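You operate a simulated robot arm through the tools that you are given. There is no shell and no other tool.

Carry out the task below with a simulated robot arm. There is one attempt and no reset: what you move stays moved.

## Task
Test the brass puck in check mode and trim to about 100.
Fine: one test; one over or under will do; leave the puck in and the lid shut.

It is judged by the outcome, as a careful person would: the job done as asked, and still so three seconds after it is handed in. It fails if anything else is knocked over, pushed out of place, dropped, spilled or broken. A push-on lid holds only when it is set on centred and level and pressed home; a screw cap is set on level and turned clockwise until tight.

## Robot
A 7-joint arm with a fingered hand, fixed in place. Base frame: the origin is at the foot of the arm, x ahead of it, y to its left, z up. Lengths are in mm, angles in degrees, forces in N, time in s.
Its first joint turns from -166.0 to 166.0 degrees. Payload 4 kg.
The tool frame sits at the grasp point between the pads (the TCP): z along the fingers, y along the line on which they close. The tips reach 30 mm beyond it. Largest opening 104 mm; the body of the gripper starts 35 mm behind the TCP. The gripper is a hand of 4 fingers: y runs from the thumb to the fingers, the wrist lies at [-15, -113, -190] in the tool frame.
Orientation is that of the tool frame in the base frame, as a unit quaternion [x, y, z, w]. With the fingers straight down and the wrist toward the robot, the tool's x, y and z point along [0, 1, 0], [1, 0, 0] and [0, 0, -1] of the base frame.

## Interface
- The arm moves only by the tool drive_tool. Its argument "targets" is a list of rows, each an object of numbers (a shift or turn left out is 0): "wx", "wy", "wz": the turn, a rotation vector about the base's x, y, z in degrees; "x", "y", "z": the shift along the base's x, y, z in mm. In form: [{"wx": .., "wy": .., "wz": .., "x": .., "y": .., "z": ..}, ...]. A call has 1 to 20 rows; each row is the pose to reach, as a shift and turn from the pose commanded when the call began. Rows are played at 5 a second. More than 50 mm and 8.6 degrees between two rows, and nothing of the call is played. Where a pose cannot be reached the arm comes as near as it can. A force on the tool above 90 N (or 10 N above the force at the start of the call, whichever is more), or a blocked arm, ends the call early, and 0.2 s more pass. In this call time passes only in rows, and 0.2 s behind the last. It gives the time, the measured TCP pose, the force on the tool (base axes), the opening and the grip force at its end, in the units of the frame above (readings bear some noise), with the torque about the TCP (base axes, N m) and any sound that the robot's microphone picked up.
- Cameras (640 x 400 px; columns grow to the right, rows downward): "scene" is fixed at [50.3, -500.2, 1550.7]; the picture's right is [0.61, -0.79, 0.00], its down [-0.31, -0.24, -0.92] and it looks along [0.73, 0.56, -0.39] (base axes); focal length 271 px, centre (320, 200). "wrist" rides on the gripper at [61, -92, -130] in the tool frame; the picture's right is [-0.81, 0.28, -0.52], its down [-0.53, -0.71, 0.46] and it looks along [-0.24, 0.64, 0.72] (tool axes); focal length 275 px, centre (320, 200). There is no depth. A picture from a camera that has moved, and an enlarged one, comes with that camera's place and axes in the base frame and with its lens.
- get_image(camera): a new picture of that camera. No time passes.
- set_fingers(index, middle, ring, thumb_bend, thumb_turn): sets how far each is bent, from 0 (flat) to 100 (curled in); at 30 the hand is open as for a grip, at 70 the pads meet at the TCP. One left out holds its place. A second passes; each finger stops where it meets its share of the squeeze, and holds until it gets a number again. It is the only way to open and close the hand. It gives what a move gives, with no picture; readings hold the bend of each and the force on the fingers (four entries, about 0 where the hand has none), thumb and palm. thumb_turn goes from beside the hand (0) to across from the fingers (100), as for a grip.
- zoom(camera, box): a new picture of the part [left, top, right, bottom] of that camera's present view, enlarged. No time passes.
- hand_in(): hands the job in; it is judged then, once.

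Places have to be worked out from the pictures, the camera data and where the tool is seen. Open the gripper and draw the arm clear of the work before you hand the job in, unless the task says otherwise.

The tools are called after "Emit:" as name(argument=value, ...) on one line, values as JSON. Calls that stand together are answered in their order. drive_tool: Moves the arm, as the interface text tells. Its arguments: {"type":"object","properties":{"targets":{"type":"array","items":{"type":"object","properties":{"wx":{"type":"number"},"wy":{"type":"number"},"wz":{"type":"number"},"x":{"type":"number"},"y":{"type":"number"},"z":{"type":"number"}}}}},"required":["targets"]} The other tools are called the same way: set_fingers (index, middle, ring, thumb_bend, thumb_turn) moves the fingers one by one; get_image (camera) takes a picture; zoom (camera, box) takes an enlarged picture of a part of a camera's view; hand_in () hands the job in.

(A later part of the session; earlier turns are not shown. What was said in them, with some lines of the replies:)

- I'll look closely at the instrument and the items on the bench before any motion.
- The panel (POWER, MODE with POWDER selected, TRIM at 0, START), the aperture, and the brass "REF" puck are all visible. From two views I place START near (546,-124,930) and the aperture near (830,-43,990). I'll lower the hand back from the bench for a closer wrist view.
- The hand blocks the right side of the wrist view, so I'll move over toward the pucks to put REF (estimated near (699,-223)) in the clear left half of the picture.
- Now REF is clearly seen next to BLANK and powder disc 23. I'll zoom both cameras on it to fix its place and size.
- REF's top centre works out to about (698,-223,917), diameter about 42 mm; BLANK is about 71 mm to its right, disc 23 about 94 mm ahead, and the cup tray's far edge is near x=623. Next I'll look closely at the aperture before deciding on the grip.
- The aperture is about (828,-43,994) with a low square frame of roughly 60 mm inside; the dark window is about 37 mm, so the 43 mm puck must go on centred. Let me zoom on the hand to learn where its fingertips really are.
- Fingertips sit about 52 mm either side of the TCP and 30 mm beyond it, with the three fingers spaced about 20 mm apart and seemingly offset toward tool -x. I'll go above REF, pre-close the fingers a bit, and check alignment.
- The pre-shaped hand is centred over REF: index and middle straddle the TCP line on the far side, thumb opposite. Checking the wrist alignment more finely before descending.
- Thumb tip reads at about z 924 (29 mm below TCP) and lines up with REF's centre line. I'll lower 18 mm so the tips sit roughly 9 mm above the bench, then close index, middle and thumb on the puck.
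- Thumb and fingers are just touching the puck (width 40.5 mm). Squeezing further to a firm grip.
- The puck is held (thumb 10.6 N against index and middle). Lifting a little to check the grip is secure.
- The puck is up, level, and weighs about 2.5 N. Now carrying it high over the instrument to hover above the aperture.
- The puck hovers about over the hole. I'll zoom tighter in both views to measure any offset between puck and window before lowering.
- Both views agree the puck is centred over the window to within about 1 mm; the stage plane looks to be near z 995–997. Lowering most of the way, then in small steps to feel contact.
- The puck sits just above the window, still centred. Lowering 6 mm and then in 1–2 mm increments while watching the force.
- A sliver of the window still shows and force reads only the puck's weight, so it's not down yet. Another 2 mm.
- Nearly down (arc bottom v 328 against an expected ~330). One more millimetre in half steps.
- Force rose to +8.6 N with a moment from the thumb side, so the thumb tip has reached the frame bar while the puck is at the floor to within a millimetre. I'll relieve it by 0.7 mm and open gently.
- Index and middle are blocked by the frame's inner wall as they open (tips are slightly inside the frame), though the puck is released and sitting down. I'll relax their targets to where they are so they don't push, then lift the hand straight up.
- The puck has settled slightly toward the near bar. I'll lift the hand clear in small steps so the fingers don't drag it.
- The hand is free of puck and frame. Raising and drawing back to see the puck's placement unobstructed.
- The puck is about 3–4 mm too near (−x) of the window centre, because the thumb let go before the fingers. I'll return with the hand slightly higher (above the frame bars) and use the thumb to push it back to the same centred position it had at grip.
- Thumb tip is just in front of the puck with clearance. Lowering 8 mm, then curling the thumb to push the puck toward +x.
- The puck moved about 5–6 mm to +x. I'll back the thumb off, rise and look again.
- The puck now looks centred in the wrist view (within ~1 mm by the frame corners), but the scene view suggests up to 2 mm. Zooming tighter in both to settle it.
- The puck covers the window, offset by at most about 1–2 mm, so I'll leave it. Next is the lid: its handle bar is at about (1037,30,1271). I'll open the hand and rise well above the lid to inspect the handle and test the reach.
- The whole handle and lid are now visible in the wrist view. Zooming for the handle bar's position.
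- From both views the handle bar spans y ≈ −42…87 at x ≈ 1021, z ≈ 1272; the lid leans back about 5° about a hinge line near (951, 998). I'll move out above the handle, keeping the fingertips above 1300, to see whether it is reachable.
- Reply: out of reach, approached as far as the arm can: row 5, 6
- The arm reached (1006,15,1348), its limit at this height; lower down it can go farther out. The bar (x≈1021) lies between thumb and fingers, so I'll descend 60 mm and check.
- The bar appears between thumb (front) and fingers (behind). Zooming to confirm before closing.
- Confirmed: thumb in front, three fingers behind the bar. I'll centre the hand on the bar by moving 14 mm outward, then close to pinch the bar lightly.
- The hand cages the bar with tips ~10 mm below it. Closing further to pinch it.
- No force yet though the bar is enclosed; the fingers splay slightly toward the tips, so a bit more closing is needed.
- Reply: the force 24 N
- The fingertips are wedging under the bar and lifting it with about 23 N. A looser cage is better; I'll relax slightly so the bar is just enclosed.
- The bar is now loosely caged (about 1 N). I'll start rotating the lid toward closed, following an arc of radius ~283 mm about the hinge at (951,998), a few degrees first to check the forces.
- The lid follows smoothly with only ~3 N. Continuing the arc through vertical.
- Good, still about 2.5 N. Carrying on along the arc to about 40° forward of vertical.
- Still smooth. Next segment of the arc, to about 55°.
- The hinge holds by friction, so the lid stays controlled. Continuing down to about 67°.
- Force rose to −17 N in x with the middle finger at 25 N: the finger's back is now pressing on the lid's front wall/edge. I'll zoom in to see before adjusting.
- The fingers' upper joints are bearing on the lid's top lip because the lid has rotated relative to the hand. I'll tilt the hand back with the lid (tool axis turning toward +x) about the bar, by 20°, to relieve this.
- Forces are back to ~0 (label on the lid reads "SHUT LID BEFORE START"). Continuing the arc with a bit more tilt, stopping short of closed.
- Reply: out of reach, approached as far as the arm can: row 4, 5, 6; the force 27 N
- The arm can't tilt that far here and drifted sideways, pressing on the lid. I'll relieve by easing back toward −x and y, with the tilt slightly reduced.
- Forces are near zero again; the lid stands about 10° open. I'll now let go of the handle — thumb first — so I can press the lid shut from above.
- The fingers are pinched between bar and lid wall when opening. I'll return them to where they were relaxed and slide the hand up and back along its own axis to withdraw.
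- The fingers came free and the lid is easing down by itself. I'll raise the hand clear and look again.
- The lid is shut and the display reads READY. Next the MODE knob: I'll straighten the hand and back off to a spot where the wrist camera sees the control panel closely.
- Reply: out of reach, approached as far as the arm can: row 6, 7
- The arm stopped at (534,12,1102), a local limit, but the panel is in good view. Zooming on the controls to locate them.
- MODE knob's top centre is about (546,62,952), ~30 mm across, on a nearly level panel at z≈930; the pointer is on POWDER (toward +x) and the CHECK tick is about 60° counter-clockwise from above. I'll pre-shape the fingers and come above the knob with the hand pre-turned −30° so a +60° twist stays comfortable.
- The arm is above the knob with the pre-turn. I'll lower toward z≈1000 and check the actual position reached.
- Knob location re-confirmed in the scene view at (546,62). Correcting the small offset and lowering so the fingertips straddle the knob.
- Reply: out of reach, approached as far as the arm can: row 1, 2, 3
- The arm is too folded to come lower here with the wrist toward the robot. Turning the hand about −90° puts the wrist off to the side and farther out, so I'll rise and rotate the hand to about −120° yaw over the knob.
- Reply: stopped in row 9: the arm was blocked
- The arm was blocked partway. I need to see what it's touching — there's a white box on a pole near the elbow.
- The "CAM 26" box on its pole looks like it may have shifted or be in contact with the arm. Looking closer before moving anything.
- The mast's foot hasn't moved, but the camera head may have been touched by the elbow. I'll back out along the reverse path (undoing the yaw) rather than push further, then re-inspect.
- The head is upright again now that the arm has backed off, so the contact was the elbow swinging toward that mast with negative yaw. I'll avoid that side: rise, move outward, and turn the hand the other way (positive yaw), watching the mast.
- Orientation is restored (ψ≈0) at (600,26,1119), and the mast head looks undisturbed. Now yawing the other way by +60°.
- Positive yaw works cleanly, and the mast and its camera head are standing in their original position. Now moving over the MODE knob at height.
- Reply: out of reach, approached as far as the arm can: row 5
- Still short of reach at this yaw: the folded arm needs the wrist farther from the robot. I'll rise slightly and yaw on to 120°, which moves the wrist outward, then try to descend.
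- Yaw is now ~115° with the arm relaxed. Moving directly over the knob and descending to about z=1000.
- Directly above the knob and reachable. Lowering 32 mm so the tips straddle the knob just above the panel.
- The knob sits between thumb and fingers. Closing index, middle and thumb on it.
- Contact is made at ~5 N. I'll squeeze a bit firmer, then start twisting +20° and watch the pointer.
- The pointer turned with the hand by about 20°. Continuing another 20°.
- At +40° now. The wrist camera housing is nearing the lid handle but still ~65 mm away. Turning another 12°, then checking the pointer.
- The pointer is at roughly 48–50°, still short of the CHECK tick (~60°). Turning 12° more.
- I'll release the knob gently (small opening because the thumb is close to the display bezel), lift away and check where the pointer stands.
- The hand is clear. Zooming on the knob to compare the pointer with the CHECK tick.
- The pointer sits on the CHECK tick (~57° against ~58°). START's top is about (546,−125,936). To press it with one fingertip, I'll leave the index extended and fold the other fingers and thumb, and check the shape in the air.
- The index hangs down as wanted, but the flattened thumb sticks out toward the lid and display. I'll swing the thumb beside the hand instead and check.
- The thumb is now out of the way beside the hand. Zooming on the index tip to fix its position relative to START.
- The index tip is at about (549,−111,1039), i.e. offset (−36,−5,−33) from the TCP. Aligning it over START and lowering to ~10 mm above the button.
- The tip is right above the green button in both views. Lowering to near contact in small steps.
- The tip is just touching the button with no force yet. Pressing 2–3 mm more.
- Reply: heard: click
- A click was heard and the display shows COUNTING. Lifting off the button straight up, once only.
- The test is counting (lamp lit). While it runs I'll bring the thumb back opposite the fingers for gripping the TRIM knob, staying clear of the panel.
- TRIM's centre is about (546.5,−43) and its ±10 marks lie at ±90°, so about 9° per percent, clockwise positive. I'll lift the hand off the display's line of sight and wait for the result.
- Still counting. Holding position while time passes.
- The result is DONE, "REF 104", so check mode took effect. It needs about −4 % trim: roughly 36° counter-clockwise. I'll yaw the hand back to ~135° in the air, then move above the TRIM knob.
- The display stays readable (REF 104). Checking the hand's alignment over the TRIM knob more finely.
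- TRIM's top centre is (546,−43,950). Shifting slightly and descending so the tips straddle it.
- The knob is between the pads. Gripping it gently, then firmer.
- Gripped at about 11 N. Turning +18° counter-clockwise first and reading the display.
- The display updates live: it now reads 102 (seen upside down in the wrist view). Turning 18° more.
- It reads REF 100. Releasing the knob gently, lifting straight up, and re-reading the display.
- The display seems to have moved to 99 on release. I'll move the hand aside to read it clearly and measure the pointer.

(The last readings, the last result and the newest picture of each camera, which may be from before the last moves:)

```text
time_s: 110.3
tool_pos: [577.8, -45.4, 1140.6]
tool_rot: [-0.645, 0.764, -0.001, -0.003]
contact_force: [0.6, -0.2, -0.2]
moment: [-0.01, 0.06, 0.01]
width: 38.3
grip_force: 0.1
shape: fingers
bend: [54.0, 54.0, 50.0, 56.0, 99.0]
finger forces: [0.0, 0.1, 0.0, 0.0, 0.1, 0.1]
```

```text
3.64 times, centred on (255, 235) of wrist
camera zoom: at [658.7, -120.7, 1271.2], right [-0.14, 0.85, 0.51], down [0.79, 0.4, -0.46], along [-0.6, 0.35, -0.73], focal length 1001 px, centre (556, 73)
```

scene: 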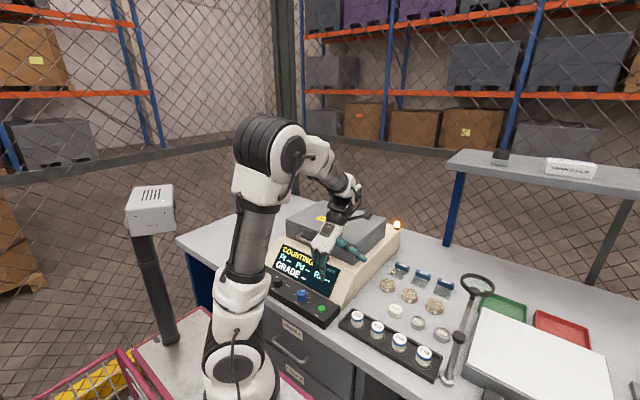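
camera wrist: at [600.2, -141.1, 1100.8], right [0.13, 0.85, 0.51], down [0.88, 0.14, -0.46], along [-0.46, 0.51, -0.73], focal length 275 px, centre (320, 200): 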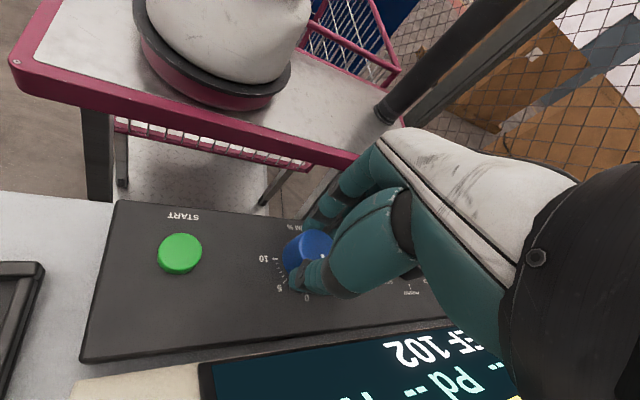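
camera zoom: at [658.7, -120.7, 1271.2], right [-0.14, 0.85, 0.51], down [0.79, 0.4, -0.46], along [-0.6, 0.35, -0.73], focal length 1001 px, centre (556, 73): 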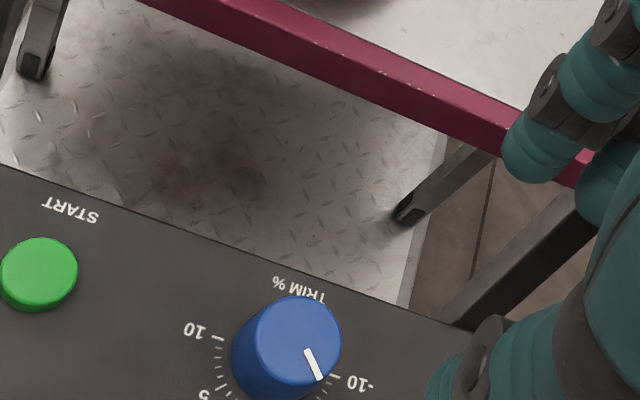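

It reads REF 99, which is within one, but the pointer at ~44° suggests the value is near 99.0, right at the edge. I'll make one small correction of roughly 1 % clockwise to sit nearer 100, this time better centred on the knob.

Emit:
set_fingers(index=51, middle=51, thumb_bend=51)

Emit:
drive_tool(targets=[{"x": -10, "y": 0, "z": -25}, {"x": -22, "y": 1, "z": -55}, {"x": -30, "y": 2, "z": -90}, {"x": -30, "y": 2, "z": -120}, {"x": -30, "y": 2, "z": -145}, {"x": -30, "y": 2, "z": -160}, {"x": -30, "y": 2, "z": -170}])

Emit:
zoom(camera="scene", box=[275, 245, 345, 310])

Emit:
zoom(camera="wrist", box=[180, 190, 480, 390])

```text
time_s: 111.3
tool_pos: [579.4, -46.4, 1140.0]
tool_rot: [-0.646, 0.764, -0.001, -0.001]
contact_force: [0.1, -0.3, 0.1]
moment: [0.01, 0.01, 0.03]
width: 48.6
grip_force: 0.2
shape: fingers
bend: [51.0, 51.0, 50.0, 51.0, 98.0]
finger forces: [0.1, 0.0, 0.0, 0.0, 0.0, 0.1]
```

```text
time_s: 112.9
tool_pos: [547.0, -44.0, 968.1]
tool_rot: [-0.646, 0.763, -0.002, -0.001]
contact_force: [-0.6, 0.6, -0.1]
moment: [-0.01, 0.0, -0.03]
width: 49.3
grip_force: 0.1
shape: fingers
bend: [51.0, 51.0, 50.0, 51.0, 98.0]
finger forces: [0.0, 0.1, 0.0, 0.0, 0.0, 0.0]
```

```text
6.15 times, centred on (310, 278) of scene
camera zoom: at [50.3, -500.2, 1550.7], right [0.61, -0.79, 0.0], down [-0.31, -0.24, -0.92], along [0.73, 0.56, -0.39], focal length 1669 px, centre (382, -277)
```

zoom: 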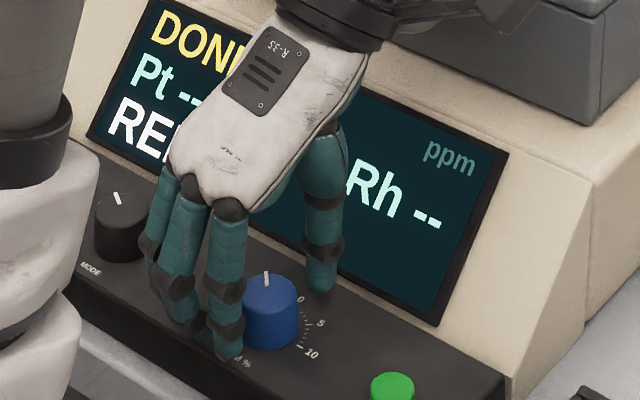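

```text
2.00 times, centred on (330, 290) of wrist
camera zoom: at [627.4, -119.0, 1100.6], right [-0.14, 0.85, 0.51], down [0.79, 0.4, -0.46], along [-0.6, 0.35, -0.73], focal length 551 px, centre (300, 20)
```

zoom: 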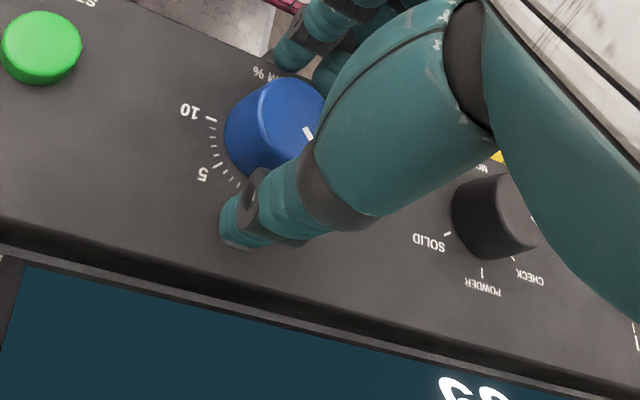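

Positioned over the knob, pads clear either side. Closing on it and checking that the reading hasn't shifted.

Emit:
set_fingers(index=62, middle=64, thumb_bend=64)

Emit:
set_fingers(index=70, middle=72, thumb_bend=71)

Emit:
zoom(camera="wrist", box=[180, 210, 480, 400])

```text
time_s: 113.9
tool_pos: [546.5, -44.5, 969.7]
tool_rot: [-0.646, 0.764, -0.002, -0.001]
contact_force: [-2.5, 1.3, -0.9]
moment: [0.03, 0.06, 0.0]
width: 26.3
grip_force: 3.5
shape: fingers
bend: [59.0, 62.0, 50.0, 61.0, 99.0]
finger forces: [2.3, 1.9, 0.0, 0.1, 1.9, 0.0]
```

```text
time_s: 114.9
tool_pos: [546.7, -42.6, 969.0]
tool_rot: [-0.646, 0.764, -0.001, -0.002]
contact_force: [-8.4, 3.6, -3.4]
moment: [0.07, 0.27, -0.02]
width: 24.0
grip_force: 11.1
shape: fingers
bend: [60.0, 63.0, 50.0, 63.0, 99.0]
finger forces: [7.7, 8.2, 0.0, 0.0, 7.1, 0.1]
```

```text
2.11 times, centred on (330, 305) of wrist
camera zoom: at [627.1, -118.8, 1100.7], right [-0.14, 0.85, 0.51], down [0.79, 0.4, -0.46], along [-0.6, 0.35, -0.72], focal length 580 px, centre (299, -21)
```

zoom: 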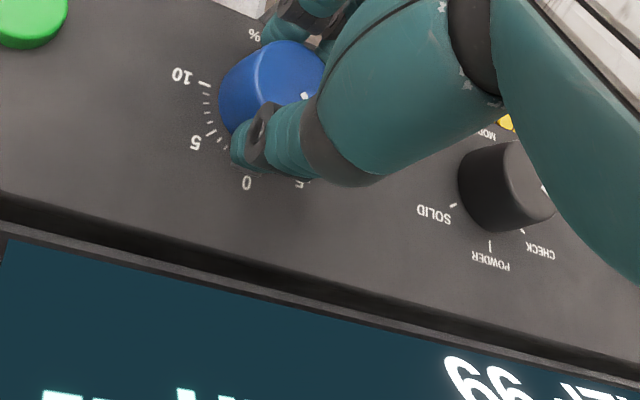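

Still 99 with the knob gripped. Turning 6° clockwise and reading.

Emit:
drive_tool(targets=[{"wz": -2}, {"wz": -4}, {"wz": -6}])

Emit:
zoom(camera="wrist", box=[180, 210, 480, 400])

```text
time_s: 115.7
tool_pos: [547.2, -43.9, 970.5]
tool_rot: [-0.604, 0.797, -0.001, -0.002]
contact_force: [-6.1, -0.2, -4.4]
moment: [-0.01, 0.15, 0.01]
width: 24.1
grip_force: 10.8
shape: fingers
bend: [60.0, 64.0, 50.0, 63.0, 99.0]
finger forces: [7.2, 5.9, 0.0, 0.0, 8.2, 0.0]
```

```text
2.11 times, centred on (330, 305) of wrist
camera zoom: at [618.6, -126.4, 1100.8], right [-0.05, 0.86, 0.51], down [0.83, 0.32, -0.46], along [-0.56, 0.41, -0.73], focal length 580 px, centre (299, -21)
```

zoom: 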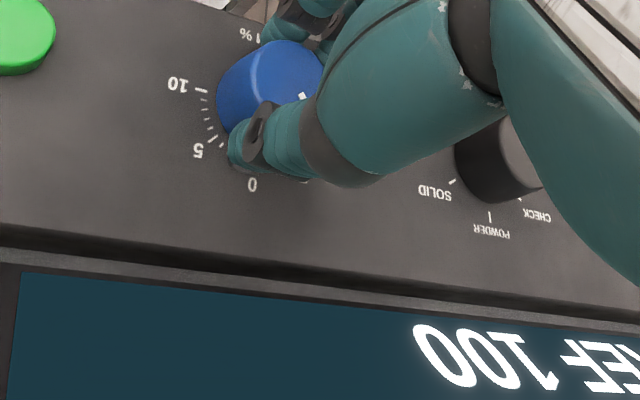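

It reads REF 100. Because the release nudged the knob counter-clockwise last time, I'll add 4° more clockwise as margin, then release in small increments.

Emit:
drive_tool(targets=[{"wz": -2}, {"wz": -4}])

Emit:
zoom(camera="wrist", box=[180, 210, 480, 400])

Emit:
set_fingers(index=60, middle=63, thumb_bend=62)

Emit:
zoom(camera="wrist", box=[180, 210, 480, 400])

```text
time_s: 116.3
tool_pos: [545.7, -42.9, 969.0]
tool_rot: [-0.576, 0.817, -0.001, -0.002]
contact_force: [-4.3, -0.8, -2.6]
moment: [-0.06, 0.09, -0.01]
width: 24.0
grip_force: 10.4
shape: fingers
bend: [60.0, 64.0, 50.0, 63.0, 99.0]
finger forces: [6.8, 5.6, 0.1, 0.1, 9.3, 0.0]
```

```text
2.11 times, centred on (330, 305) of wrist
camera zoom: at [612.3, -130.6, 1100.7], right [0.01, 0.86, 0.51], down [0.85, 0.26, -0.46], along [-0.53, 0.44, -0.73], focal length 580 px, centre (299, -21)
```

zoom: 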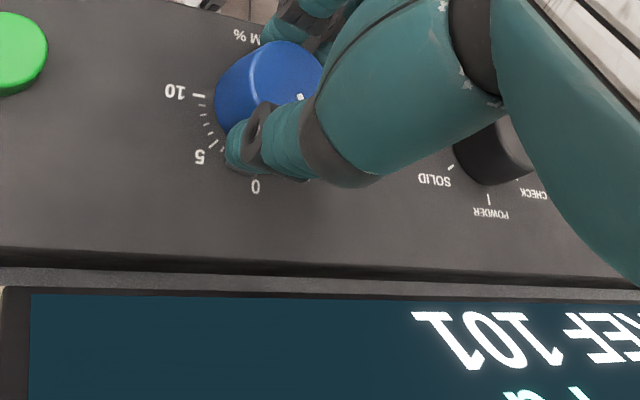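

```text
time_s: 117.3
tool_pos: [545.5, -42.9, 970.2]
tool_rot: [-0.577, 0.817, -0.001, -0.002]
contact_force: [0.5, -1.1, 1.2]
moment: [-0.02, -0.02, 0.0]
width: 26.8
grip_force: 1.4
shape: fingers
bend: [59.0, 62.0, 50.0, 60.0, 99.0]
finger forces: [0.7, 0.8, 0.0, 0.0, 1.9, 0.0]
```

```text
2.11 times, centred on (330, 305) of wrist
camera zoom: at [612.4, -130.6, 1100.7], right [0.01, 0.86, 0.51], down [0.85, 0.26, -0.46], along [-0.53, 0.44, -0.73], focal length 580 px, centre (299, -21)
```

zoom: 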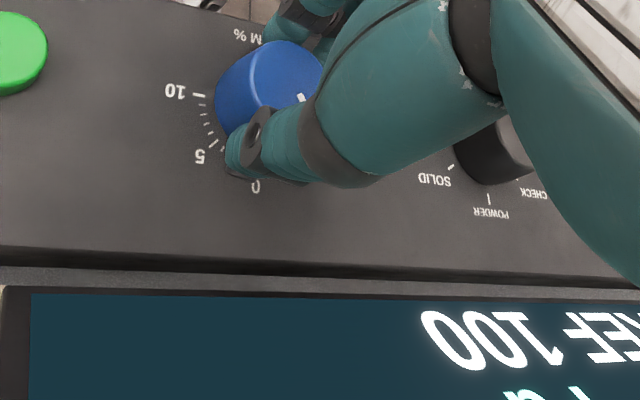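

It went to 101 then back to 100 as the grip relaxed to ~1 N, as anticipated. Opening fully now and lifting away.

Emit:
set_fingers(index=53, middle=53, thumb_bend=54)

Emit:
drive_tool(targets=[{"z": 6}, {"z": 16}, {"z": 30}, {"z": 50}, {"z": 75}, {"z": 100, "x": 5}, {"z": 125, "x": 15}, {"z": 150, "x": 25}, {"z": 170, "x": 30}])

Emit:
zoom(camera="scene", box=[260, 235, 345, 315])

Emit:
get_image(camera="scene")

```text
time_s: 118.3
tool_pos: [546.2, -43.2, 968.7]
tool_rot: [-0.577, 0.817, -0.001, -0.002]
contact_force: [0.2, -0.2, -0.1]
moment: [0.01, 0.01, 0.0]
width: 42.4
grip_force: 0.0
shape: fingers
bend: [53.0, 53.0, 50.0, 54.0, 99.0]
finger forces: [0.0, 0.1, 0.0, 0.1, 0.0, 0.0]
```

```text
time_s: 120.3
tool_pos: [576.0, -41.5, 1138.4]
tool_rot: [-0.576, 0.817, 0.0, -0.003]
contact_force: [-0.4, 0.0, 0.4]
moment: [-0.02, 0.01, 0.04]
width: 42.6
grip_force: 0.0
shape: fingers
bend: [53.0, 53.0, 50.0, 54.0, 99.0]
finger forces: [0.0, 0.0, 0.0, 0.0, 0.1, 0.1]
```

```text
5.00 times, centred on (302, 275) of scene
camera zoom: at [50.3, -500.2, 1550.7], right [0.61, -0.79, 0.0], down [-0.31, -0.24, -0.92], along [0.73, 0.56, -0.39], focal length 1356 px, centre (408, -175)
```

zoom: 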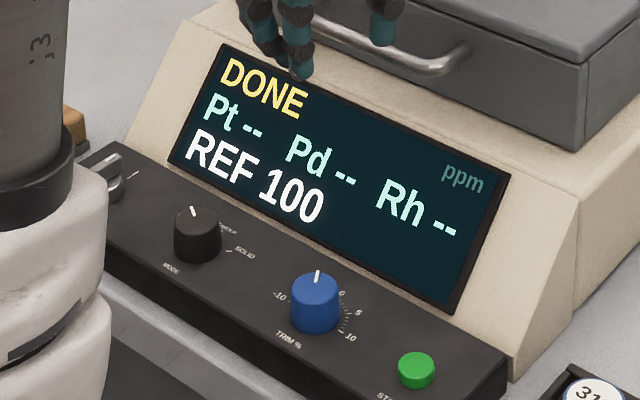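

```text
taken
```

scene: 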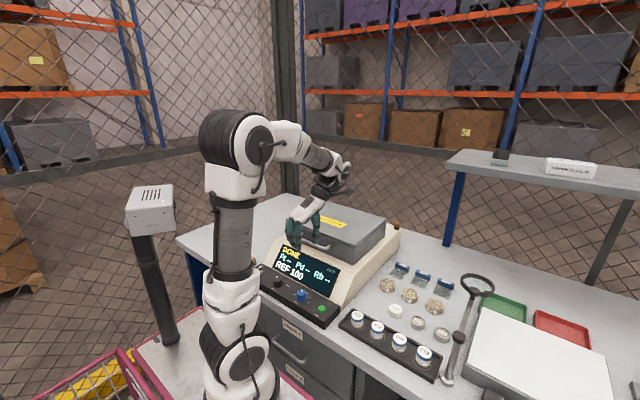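

The display reads REF 100, DONE, with the lid shut and everything else in place. Drawing the arm straight up clear of the work and opening the hand.

Emit:
drive_tool(targets=[{"z": 30}, {"z": 60}, {"z": 95}, {"z": 130}, {"z": 165}, {"z": 200}])

Emit:
set_fingers(index=30, middle=30, ring=30, thumb_bend=30)

Emit:
get_image(camera="scene")

Emit:
zoom(camera="scene", box=[240, 190, 420, 330])

Emit:
zoom(camera="scene", box=[330, 250, 490, 390])

```text
time_s: 121.7
tool_pos: [572.7, -40.1, 1262.2]
tool_rot: [-0.576, 0.817, -0.01, 0.0]
contact_force: [-0.3, 0.5, 0.2]
moment: [-0.02, 0.0, 0.0]
width: 42.7
grip_force: 0.1
shape: fingers
bend: [53.0, 53.0, 50.0, 54.0, 98.0]
finger forces: [0.0, 0.0, 0.0, 0.0, 0.0, 0.0]
out of reach, approached as far as the arm can: row 4, 5, 6
```

```text
time_s: 122.7
tool_pos: [573.1, -40.4, 1262.0]
tool_rot: [-0.576, 0.817, -0.01, 0.0]
contact_force: [0.0, 0.0, -0.3]
moment: [-0.01, 0.01, -0.04]
width: 103.1
grip_force: 0.1
shape: fingers
bend: [30.0, 30.0, 30.0, 30.0, 96.0]
finger forces: [0.0, 0.0, 0.0, 0.1, 0.0, 0.0]
```

```text
taken
```

scene: 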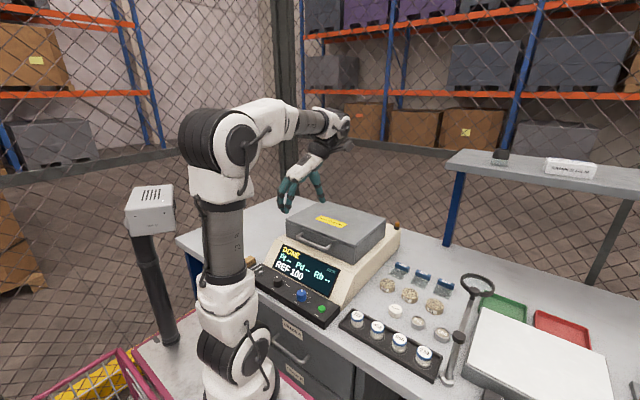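

```text
2.86 times, centred on (330, 260) of scene
camera zoom: at [50.3, -500.2, 1550.7], right [0.61, -0.79, 0.0], down [-0.31, -0.24, -0.92], along [0.73, 0.56, -0.39], focal length 775 px, centre (291, 29)
```

zoom: 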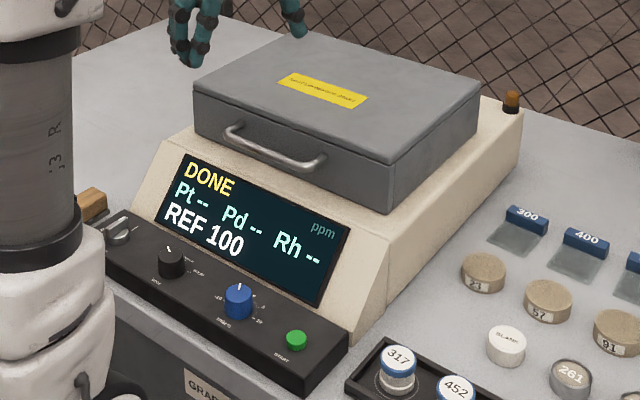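

```text
2.86 times, centred on (410, 320) of scene
camera zoom: at [50.3, -500.2, 1550.7], right [0.61, -0.79, 0.0], down [-0.31, -0.24, -0.92], along [0.73, 0.56, -0.39], focal length 775 px, centre (63, -143)
```

zoom: 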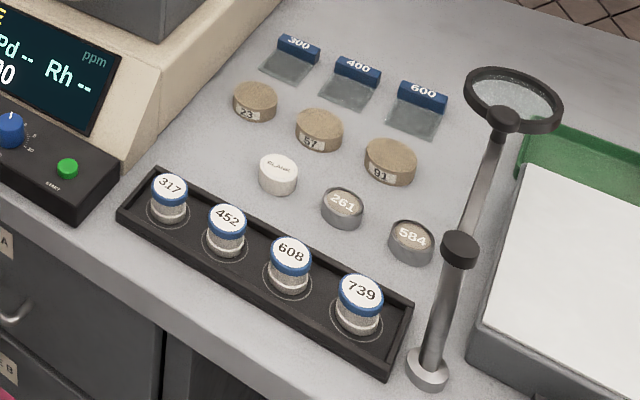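

The final view shows REF 100 on the display and the lid shut over the puck. All the other items stand where they were, and the open hand is well clear, so I'm handing the job in.

Emit:
hand_in()

```text
The job is handed in.
```

The brass REF puck was tested once in check mode. It first read 104, and I trimmed it to 100. The display shows DONE, REF 100. The puck is still in, the lid is shut, and the MODE knob is still on CHECK.

- **Trim:** The first trim settled at 99 after I let go of the knob. I gave it a small second turn to bring it back to 100, without starting another test.
- **Puck position:** After I set the puck down it sat about 3–4 mm off the window, so I pushed it back. By my measurements it ended within about 1–3 mm of centre, and I did not see the window with the puck off afterwards.
- **Contact with the camera mast:** While I was reaching for the MODE knob, the arm was blocked near the CAM 26 camera on its mast, and the camera head looked tilted. When I backed off it looked upright again and in its original place, as far as I could see.
- **Contact with the lid:** The thumb briefly pressed against the lid or its handle with about 8 N, with the lid closed. The lid did not move.

Nothing else on the bench looked moved in the last pictures. The hand is open and the arm is clear of the work.
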